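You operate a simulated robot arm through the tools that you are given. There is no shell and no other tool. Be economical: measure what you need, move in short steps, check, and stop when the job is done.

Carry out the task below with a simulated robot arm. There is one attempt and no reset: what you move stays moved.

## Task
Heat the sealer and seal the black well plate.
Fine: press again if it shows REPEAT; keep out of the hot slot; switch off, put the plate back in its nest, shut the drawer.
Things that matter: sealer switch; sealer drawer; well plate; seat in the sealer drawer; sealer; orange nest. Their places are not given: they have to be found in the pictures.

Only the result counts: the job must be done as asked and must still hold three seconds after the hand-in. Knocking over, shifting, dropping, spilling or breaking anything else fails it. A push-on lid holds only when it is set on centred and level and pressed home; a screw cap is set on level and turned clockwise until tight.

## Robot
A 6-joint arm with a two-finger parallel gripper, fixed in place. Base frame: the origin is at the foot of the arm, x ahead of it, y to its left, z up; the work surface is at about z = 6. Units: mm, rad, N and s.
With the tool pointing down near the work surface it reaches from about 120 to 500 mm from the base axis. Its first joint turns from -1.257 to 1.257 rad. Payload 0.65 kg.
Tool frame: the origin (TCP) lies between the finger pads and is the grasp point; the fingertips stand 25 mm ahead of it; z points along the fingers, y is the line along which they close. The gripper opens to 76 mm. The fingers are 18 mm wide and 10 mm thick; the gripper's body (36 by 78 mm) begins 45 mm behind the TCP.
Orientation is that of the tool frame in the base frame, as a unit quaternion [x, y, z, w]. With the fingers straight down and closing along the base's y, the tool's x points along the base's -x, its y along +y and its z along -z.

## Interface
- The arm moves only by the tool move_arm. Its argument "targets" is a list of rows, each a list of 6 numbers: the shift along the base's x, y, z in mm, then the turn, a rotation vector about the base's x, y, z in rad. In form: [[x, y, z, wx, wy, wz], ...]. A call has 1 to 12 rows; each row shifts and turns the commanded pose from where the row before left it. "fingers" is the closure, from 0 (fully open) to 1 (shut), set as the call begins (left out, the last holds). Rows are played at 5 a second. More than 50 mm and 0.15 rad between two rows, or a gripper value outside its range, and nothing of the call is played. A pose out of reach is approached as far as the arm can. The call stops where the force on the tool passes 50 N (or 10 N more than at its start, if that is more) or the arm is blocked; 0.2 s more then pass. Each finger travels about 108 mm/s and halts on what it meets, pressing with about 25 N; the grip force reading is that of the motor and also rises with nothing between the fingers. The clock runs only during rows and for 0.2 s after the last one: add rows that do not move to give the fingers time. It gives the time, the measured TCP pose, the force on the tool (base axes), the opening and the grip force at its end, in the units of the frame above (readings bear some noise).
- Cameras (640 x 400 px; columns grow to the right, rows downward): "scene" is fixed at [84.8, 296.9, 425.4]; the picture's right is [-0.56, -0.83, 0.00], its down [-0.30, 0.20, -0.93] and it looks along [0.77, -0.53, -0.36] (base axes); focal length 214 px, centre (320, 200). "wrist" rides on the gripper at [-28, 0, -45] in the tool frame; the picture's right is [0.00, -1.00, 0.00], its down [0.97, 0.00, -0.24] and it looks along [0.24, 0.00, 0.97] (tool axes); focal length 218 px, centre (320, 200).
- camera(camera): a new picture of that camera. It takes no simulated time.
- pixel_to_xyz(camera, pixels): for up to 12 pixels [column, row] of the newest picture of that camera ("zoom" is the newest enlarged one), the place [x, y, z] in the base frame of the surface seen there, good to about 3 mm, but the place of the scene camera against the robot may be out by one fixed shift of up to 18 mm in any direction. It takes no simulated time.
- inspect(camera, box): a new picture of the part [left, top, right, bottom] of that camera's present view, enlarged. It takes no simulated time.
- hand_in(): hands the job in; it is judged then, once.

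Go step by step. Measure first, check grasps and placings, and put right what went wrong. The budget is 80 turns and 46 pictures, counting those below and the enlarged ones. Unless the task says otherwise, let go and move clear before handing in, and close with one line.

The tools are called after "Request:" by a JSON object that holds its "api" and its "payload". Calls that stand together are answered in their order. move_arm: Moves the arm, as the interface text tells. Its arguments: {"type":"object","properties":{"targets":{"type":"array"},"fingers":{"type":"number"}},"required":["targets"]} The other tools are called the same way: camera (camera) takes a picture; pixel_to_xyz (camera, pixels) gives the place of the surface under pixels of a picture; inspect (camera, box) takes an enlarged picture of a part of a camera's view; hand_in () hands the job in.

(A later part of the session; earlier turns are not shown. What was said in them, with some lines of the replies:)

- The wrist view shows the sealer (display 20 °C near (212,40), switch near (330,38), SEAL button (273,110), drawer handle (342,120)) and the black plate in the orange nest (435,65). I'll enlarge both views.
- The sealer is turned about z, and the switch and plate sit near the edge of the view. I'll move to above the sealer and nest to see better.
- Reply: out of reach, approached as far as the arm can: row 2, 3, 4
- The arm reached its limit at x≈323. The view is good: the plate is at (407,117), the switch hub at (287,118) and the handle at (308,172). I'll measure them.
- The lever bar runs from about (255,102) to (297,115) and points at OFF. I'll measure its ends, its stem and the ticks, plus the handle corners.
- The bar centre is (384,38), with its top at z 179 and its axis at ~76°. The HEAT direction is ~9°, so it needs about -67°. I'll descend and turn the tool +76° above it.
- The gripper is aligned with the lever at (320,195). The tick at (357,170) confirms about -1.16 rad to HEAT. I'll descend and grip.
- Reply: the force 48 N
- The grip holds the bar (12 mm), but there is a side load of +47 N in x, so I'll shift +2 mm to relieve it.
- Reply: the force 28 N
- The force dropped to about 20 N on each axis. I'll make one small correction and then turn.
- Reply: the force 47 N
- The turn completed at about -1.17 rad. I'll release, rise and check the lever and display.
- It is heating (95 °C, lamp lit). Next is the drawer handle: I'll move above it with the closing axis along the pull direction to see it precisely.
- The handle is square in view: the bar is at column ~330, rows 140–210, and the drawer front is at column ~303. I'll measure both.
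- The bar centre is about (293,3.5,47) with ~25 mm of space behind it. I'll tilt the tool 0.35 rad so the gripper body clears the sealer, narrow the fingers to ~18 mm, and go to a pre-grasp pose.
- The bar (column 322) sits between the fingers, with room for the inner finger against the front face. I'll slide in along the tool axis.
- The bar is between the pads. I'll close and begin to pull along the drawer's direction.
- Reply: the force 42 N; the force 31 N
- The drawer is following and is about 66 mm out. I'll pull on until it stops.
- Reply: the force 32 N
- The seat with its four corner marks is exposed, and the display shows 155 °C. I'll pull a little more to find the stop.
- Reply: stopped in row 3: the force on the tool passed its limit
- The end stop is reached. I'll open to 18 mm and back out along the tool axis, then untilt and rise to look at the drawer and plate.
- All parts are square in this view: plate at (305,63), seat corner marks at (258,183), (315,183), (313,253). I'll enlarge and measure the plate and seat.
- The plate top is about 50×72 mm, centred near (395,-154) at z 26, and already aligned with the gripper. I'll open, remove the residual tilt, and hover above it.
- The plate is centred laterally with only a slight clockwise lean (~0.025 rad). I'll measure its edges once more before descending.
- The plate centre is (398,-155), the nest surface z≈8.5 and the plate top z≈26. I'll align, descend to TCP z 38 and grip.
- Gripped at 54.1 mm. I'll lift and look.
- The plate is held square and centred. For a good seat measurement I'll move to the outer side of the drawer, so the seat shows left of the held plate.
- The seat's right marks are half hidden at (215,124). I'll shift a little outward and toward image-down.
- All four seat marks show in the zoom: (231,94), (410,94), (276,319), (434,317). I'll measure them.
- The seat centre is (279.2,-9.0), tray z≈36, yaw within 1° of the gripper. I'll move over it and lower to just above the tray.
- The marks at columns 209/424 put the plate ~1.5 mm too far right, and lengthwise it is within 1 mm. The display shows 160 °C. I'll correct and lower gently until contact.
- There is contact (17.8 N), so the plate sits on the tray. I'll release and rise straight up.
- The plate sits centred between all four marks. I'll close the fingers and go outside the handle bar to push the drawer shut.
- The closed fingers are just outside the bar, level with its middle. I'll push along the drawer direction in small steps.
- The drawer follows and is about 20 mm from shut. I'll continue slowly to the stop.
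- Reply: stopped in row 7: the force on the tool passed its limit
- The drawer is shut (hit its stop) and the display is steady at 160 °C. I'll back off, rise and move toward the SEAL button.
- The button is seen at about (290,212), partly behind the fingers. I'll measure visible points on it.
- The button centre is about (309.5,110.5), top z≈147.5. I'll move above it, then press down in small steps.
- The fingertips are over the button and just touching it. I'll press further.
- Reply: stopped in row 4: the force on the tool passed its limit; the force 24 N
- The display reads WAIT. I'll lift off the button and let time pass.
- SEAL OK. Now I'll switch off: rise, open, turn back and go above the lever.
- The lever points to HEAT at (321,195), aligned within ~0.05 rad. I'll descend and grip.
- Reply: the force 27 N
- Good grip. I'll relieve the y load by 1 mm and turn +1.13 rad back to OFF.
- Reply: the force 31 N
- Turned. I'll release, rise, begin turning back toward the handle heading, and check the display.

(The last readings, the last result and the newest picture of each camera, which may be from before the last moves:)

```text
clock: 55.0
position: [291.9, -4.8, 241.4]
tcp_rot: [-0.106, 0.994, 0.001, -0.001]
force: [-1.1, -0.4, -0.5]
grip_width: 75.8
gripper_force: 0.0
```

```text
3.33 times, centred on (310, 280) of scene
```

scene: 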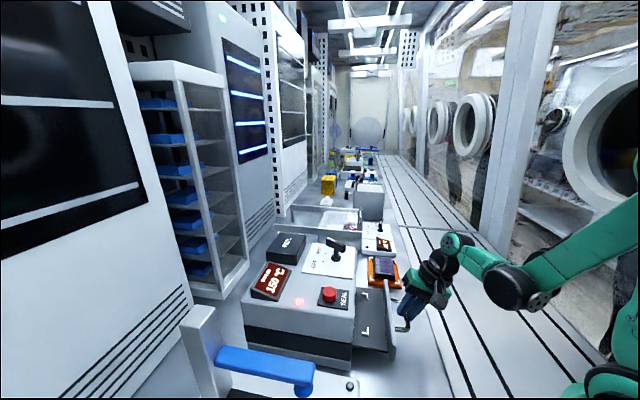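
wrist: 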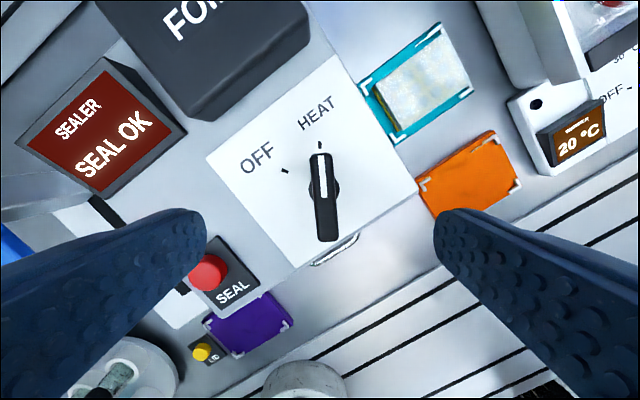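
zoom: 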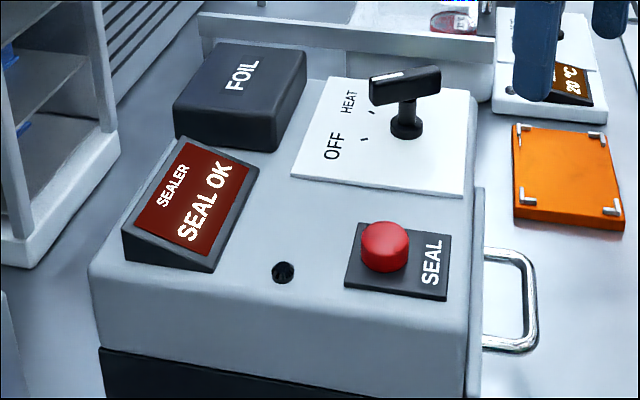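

The lamp is off and the lever points to OFF. I'll return to the handle pre-grasp pose with the same tilt and finger gap as before.

Request:
{"api": "move_arm", "payload": {"targets": [[-1.9, -1.8, -5, 0, 0, -0.1404], [-1.9, -1.8, -5, 0, 0, -0.1404], [-1.9, -1.8, -5, 0, 0, -0.1404], [-1.9, -1.8, -5, 0, 0, -0.1404], [-1.9, -1.8, -5, 0, 0, -0.1404], [-1.9, -1.8, -5, 0, 0, -0.1404], [-1.6, -1.6, -5, 0, 0, -0.1404], [0, 0, -20, 0.0837, -0.0813, 0], [0, 0, -20, 0.0837, -0.0813, 0], [0, 0, -20, 0.0837, -0.0813, 0], [0, 0, -29, 0, 0, 0], [0, 0, 0, 0, 0, 0]], "fingers": 0.763}}

Request:
{"api": "camera", "payload": {"camera": "wrist"}}

```text
clock: 57.6
position: [277.7, -16.8, 117.9]
tcp_rot: [0.369, 0.913, 0.163, 0.064]
force: [-0.9, 0.5, -0.2]
grip_width: 18.1
gripper_force: 0.1
```

```text
10 pictures are left
```

wrist: 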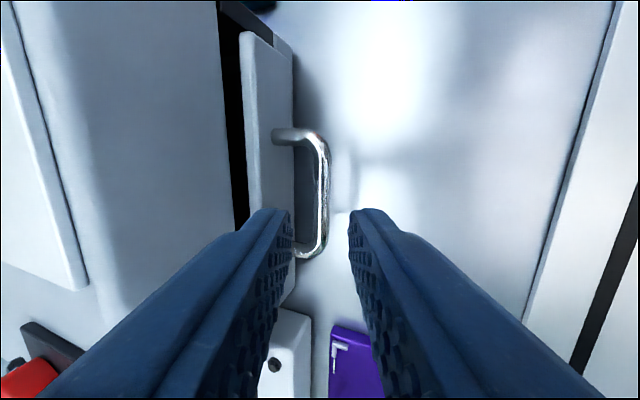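

The view matches the earlier pre-grasp (bar at column 322). I'll slide in, grip the handle and pull the drawer out.

Request:
{"api": "move_arm", "payload": {"targets": [[5, 5, -19, 0, 0, 0], [5, 5, -19, 0, 0, 0], [5, 5, -19, 0, 0, 0], [0, 0, 0, 0, 0, 0]]}}

Request:
{"api": "move_arm", "payload": {"targets": [[0, 0, 0, 0, 0, 0], [0, 0, 0, 0, 0, 0], [0, 0, 0, 0, 0, 0]], "fingers": 1}}

Request:
{"api": "move_arm", "payload": {"targets": [[-7, -7.4, 0, 0, 0, 0], [-9, -9.5, 0, 0, 0, 0], [-9, -9.5, 0, 0, 0, 0], [-9, -9.5, 0, 0, 0, 0], [-9, -9.5, 0, 0, 0, 0], [-9, -9.5, 0, 0, 0, 0], [-9, -9.5, 0, 0, 0, 0], [-9, -9.5, 0, 0, 0, 0], [-9, -9.5, 0, 0, 0, 0], [-7, -7.4, 0, 0, 0, 0], [-5, -5.3, 0, 0, 0, 0], [0, 0, 0, 0, 0, 0]]}}

```text
clock: 58.6
position: [292.6, -1.0, 62.2]
tcp_rot: [0.369, 0.913, 0.163, 0.065]
force: [-0.1, 0.1, -0.1]
grip_width: 18.0
gripper_force: 0.1
```

```text
clock: 59.4
position: [291.6, -1.0, 60.3]
tcp_rot: [0.369, 0.913, 0.161, 0.064]
force: [-8.6, -9.4, -34.3]
grip_width: 9.8
gripper_force: 31.5
```

```text
clock: 62.0
position: [201.6, -97.0, 61.3]
tcp_rot: [0.369, 0.913, 0.163, 0.064]
force: [-15.8, 16.4, 18.8]
grip_width: 10.3
gripper_force: 31.3
```

The drawer is out ~131 mm of 136. I'll finish the pull, release, back out and look.

Request:
{"api": "move_arm", "payload": {"targets": [[-2.5, -2.6, 0, 0, 0, 0], [0, 0, 0, 0, 0, 0]]}}

Request:
{"api": "move_arm", "payload": {"targets": [[0, 0, 0, 0, 0, 0], [0, 0, 0, 0, 0, 0], [-5, -5, 19, 0, 0, 0], [-5, -5, 19, 0, 0, 0], [-5, -5, 19, 0, 0, 0], [0, 0, 35, -0.0837, 0.0813, 0], [0, 0, 35, -0.0837, 0.0813, 0], [0, 0, 35, -0.0837, 0.0813, 0], [30, 30, 0, 0, 0, 0], [30, 30, 0, 0, 0, 0], [30, 35, 0, 0, 0, 0], [0, 0, 0, 0, 0, 0]], "fingers": 0.763}}

Request:
{"api": "camera", "payload": {"camera": "wrist"}}

```text
clock: 62.6
position: [198.5, -100.4, 61.5]
tcp_rot: [0.369, 0.913, 0.163, 0.065]
force: [-9.1, 8.1, 18.0]
grip_width: 10.2
gripper_force: 31.8
```

```text
clock: 65.2
position: [275.2, -19.8, 225.4]
tcp_rot: [0.374, 0.927, 0.0, 0.0]
force: [1.0, -0.1, -0.1]
grip_width: 18.1
gripper_force: 0.2
```

```text
9 pictures are left
```

wrist: 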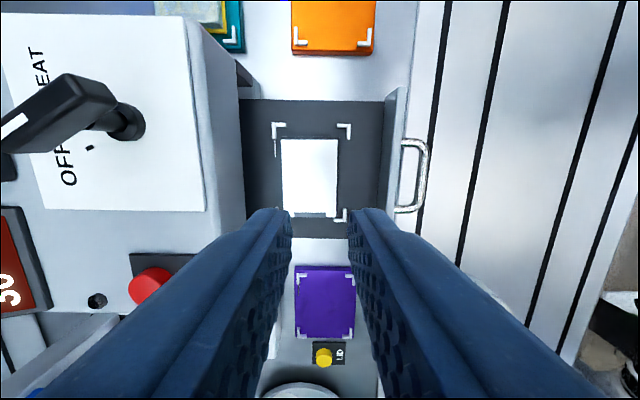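

The plate now bears foil, at columns 281–337, rows 139–212. I'll measure it.

Request:
{"api": "pixel_to_xyz", "payload": {"camera": "wrist", "pixels": [[284, 142], [334, 142], [287, 206], [333, 206], [309, 175], [273, 125], [350, 125], [296, 51], [374, 51]]}}

```text
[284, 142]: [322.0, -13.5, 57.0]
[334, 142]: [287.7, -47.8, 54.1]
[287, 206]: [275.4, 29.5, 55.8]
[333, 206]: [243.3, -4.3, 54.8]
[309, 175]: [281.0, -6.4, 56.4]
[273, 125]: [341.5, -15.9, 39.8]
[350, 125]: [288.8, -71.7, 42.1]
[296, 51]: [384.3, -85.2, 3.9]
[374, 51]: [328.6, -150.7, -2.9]
```

The plate centre is about (280.3,-8), where I set it. I'll open and descend to grip at the same height.

Request:
{"api": "move_arm", "payload": {"targets": [[4.8, 11.3, 0, 0, 0, -0.011], [0, 0, -40, 0, 0, 0], [0, 0, -40, 0, 0, 0], [0, 0, -40, 0, 0, 0], [0, 0, -20, 0, 0, 0], [0, 0, -16.5, 0, 0, 0], [0, 0, 0, 0, 0, 0]], "fingers": 0}}

Request:
{"api": "move_arm", "payload": {"targets": [[0, 0, 0, 0, 0, 0], [0, 0, 0, 0, 0, 0], [0, 0, 0, 0, 0, 0]], "fingers": 1}}

Request:
{"api": "move_arm", "payload": {"targets": [[0, 0, 10, 0, 0, 0], [0, 0, 35, 0, 0, 0], [0, 0, 45, 0, 0, 0], [0, 0, 40, 0, 0, 0], [0, 0, 0, 0, 0, 0]]}}

Request:
{"api": "camera", "payload": {"camera": "wrist"}}

```text
clock: 66.8
position: [277.6, -8.9, 67.1]
tcp_rot: [0.38, 0.925, 0.001, -0.001]
force: [-0.4, 0.0, -1.1]
grip_width: 75.9
gripper_force: 0.0
```

```text
clock: 67.6
position: [277.5, -8.9, 66.9]
tcp_rot: [0.379, 0.925, 0.001, 0.0]
force: [-0.6, 0.3, 0.2]
grip_width: 54.0
gripper_force: 25.1
```

```text
clock: 68.8
position: [278.0, -8.6, 197.2]
tcp_rot: [0.38, 0.925, 0.001, -0.001]
force: [0.5, -1.5, -0.1]
grip_width: 54.0
gripper_force: 25.0
```

```text
8 pictures are left
```

wrist: 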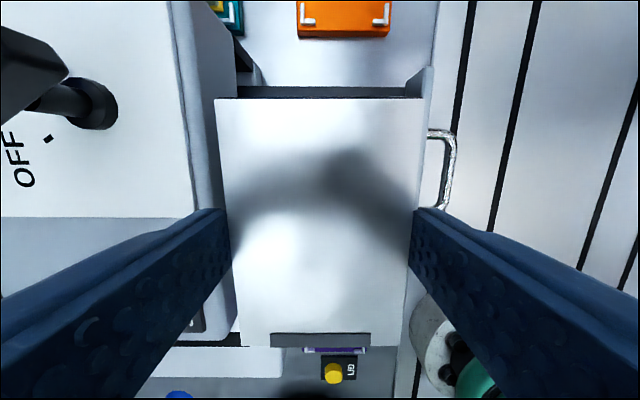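

The sealed plate is held (54.0 mm), sitting ~2 mm further forward in the grip than before. I'll carry it over the orange nest and check.

Request:
{"api": "move_arm", "payload": {"targets": [[23.9, -29, 0, 0, 0, -0.007], [23.9, -29, 0, 0, 0, 0], [23.9, -29, 0, 0, 0, 0], [23.9, -29, 0, 0, 0, 0], [23.8, -29.1, 0, 0, 0, 0], [0, 0, -45, 0, 0, 0], [0, 0, -45, 0, 0, 0], [0, 0, -45, 0, 0, 0], [0, 0, 0, 0, 0, 0]]}}

Request:
{"api": "camera", "payload": {"camera": "wrist"}}

```text
clock: 70.8
position: [395.3, -152.5, 63.1]
tcp_rot: [0.383, 0.924, 0.001, -0.001]
force: [1.1, 0.4, -1.0]
grip_width: 53.9
gripper_force: 25.2
```

```text
7 pictures are left
```

wrist: 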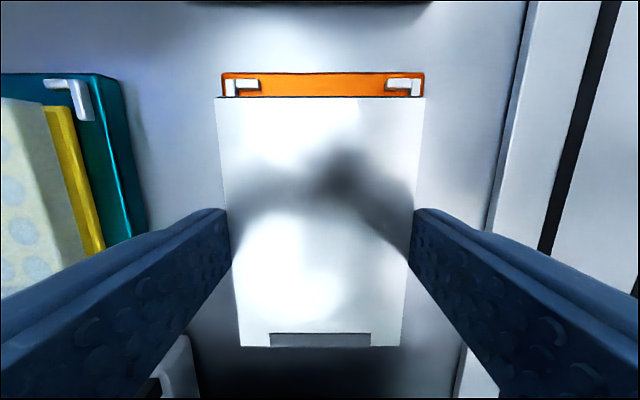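

The nest marks at columns 225/423 call for a ~1.6 mm shift to the right, and lengthwise it is aligned. I'll correct and lower gently to contact.

Request:
{"api": "move_arm", "payload": {"targets": [[-0.6, -1.6, -8, 0, 0, 0], [0, 0, -8, 0, 0, 0], [0, 0, -3, 0, 0, 0], [0, 0, -2, 0, 0, 0], [0, 0, -1, 0, 0, 0], [0, 0, 0, 0, 0, 0]]}}

```text
clock: 72.2
position: [396.4, -156.7, 41.0]
tcp_rot: [0.383, 0.924, 0.001, 0.0]
force: [0.5, 0.5, 0.6]
grip_width: 54.3
gripper_force: 25.2
```

No contact yet at z 41. I'll creep down further.

Request:
{"api": "move_arm", "payload": {"targets": [[0, 0, -1, 0, 0, 0], [0, 0, -0.7, 0, 0, 0], [0, 0, 0, 0, 0, 0]]}}

```text
clock: 73.0
position: [396.2, -156.2, 38.4]
tcp_rot: [0.383, 0.924, 0.002, 0.0]
force: [-3.0, -3.7, 23.2]
grip_width: 54.1
gripper_force: 24.3
```

There is contact at 23 N, so the plate is on the nest. I'll release, rise and check.

Request:
{"api": "move_arm", "payload": {"targets": [[0, 0, 0.7, 0, 0, 0], [0, 0, 0, 0, 0, 0], [0, 0, 0, 0, 0, 0], [0, 0, 15, 0, 0, 0], [0, 0, 45, 0, 0, 0], [0, 0, 45, 0, 0, 0], [0, 0, 0, 0, 0, 0]], "fingers": 0}}

Request:
{"api": "camera", "payload": {"camera": "wrist"}}

```text
clock: 74.6
position: [395.5, -155.5, 144.5]
tcp_rot: [0.382, 0.924, 0.001, -0.001]
force: [-1.0, -0.2, -0.1]
grip_width: 76.0
gripper_force: 0.1
```

```text
6 pictures are left
```

wrist: 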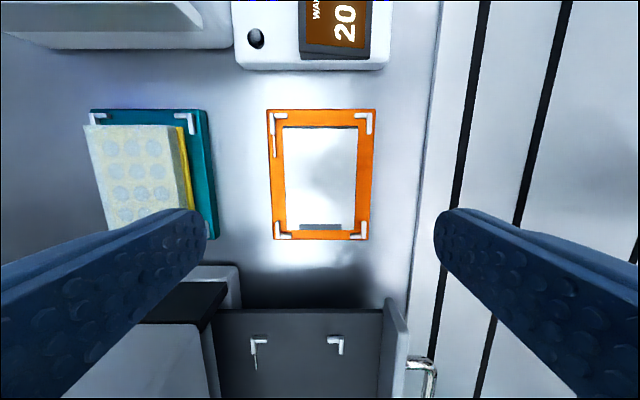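

The plate is centred in the nest marks. Now I'll close the fingers and go outside the handle to shut the drawer.

Request:
{"api": "move_arm", "payload": {"targets": [[-20, 3, 30, 0, 0, 0.008], [-35, 5, 20, 0, 0, 0], [-40, 7, 0, 0, 0, 0], [-40, 7, 0, 0, 0, 0], [-40, 7, 0, 0, 0, 0], [-39.5, 6.5, 0, 0, 0, 0], [0, 0, -45, 0, 0, 0], [0, 0, -45, 0, 0, 0], [0, 0, -45, 0, 0, 0], [0, 0, 0, 0, 0, 0]], "fingers": 1}}

Request:
{"api": "camera", "payload": {"camera": "wrist"}}

```text
clock: 76.8
position: [180.9, -118.4, 58.2]
tcp_rot: [0.379, 0.925, 0.001, 0.0]
force: [0.0, -0.2, 1.5]
grip_width: 0.1
gripper_force: 23.8
```

```text
5 pictures are left
```

wrist: 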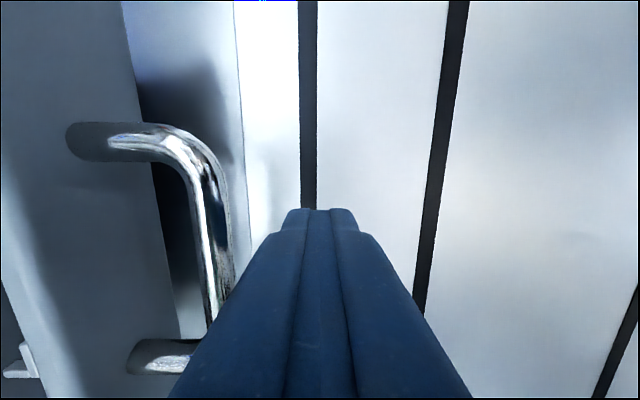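

The pose is the same as for the first push, so I'll push the drawer shut the same way.

Request:
{"api": "move_arm", "payload": {"targets": [[7.5, 7.9, 0, 0, 0, 0], [7.5, 7.9, 0, 0, 0, 0], [7.5, 7.9, 0, 0, 0, 0], [7.5, 7.9, 0, 0, 0, 0], [7.5, 7.9, 0, 0, 0, 0], [7.5, 7.9, 0, 0, 0, 0], [7.5, 7.9, 0, 0, 0, 0], [7.5, 7.9, 0, 0, 0, 0], [7.5, 7.9, 0, 0, 0, 0], [7.5, 7.9, 0, 0, 0, 0], [7.5, 7.9, 0, 0, 0, 0], [7.5, 7.9, 0, 0, 0, 0]]}}

Request:
{"api": "move_arm", "payload": {"targets": [[3.5, 3.7, 0, 0, 0, 0], [3.5, 3.7, 0, 0, 0, 0], [3.5, 3.7, 0, 0, 0, 0], [2.1, 2.2, 0, 0, 0, 0], [2.1, 2.2, 0, 0, 0, 0], [2.1, 2.2, 0, 0, 0, 0], [2.1, 2.2, 0, 0, 0, 0], [2.1, 2.2, 0, 0, 0, 0]]}}

```text
clock: 79.4
position: [270.8, -24.3, 59.3]
tcp_rot: [0.379, 0.925, 0.0, 0.0]
force: [-0.6, -0.2, -0.3]
grip_width: 0.0
gripper_force: 23.5
```

```text
clock: 81.0
position: [286.6, -7.9, 59.9]
tcp_rot: [0.382, 0.924, -0.006, -0.003]
force: [-5.6, -5.7, 1.9]
grip_width: 0.2
gripper_force: 24.1
stopped in row 7: the force on the tool passed its limit (the readings are from after the stop); the commanded pose is now the measured one
```

The drawer hit its stop at the same place as before. I'll back off, rise clear and check everything.

Request:
{"api": "move_arm", "payload": {"targets": [[-10, -10, 0, 0, 0, 0], [-15, -15, 20, 0, 0, 0], [-10, -10, 45, 0, 0, 0], [0, 0, 48, 0, 0, 0], [-15, -10, 45, 0, 0, 0], [0, 0, 0, 0, 0, 0]]}}

Request:
{"api": "inspect", "payload": {"camera": "scene", "box": [230, 210, 430, 370]}}

Request:
{"api": "camera", "payload": {"camera": "wrist"}}

```text
clock: 82.4
position: [236.9, -52.4, 216.8]
tcp_rot: [0.382, 0.924, -0.005, -0.003]
force: [0.1, -0.1, -0.5]
grip_width: 0.0
gripper_force: 23.3
```

```text
2.50 times, centred on (330, 290) of scene
```

zoom: 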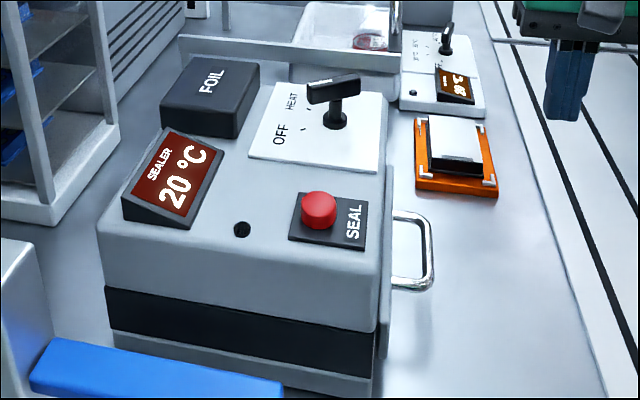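

```text
3 pictures are left
```

wrist: 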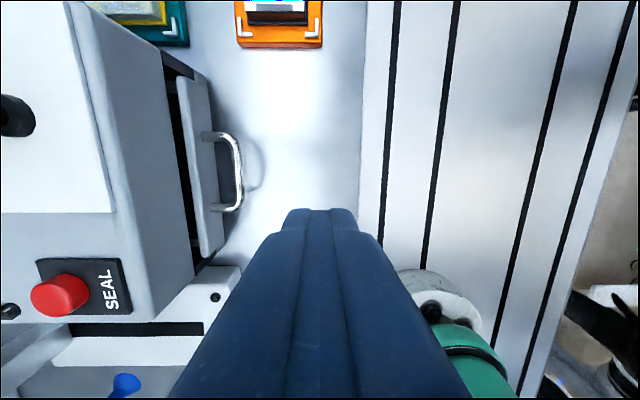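

The display is back at 20 °C with the lamp off and the lever at OFF. The drawer is shut as at the start, and the foiled plate is in its orange nest, so I'll hand in.

Request:
{"api": "hand_in", "payload": {}}

```text
The job is handed in.
```

The black plate is sealed (the display read SEAL OK on the first press) and back in its orange nest, the sealer is switched off, the drawer is shut, and the job is handed in.
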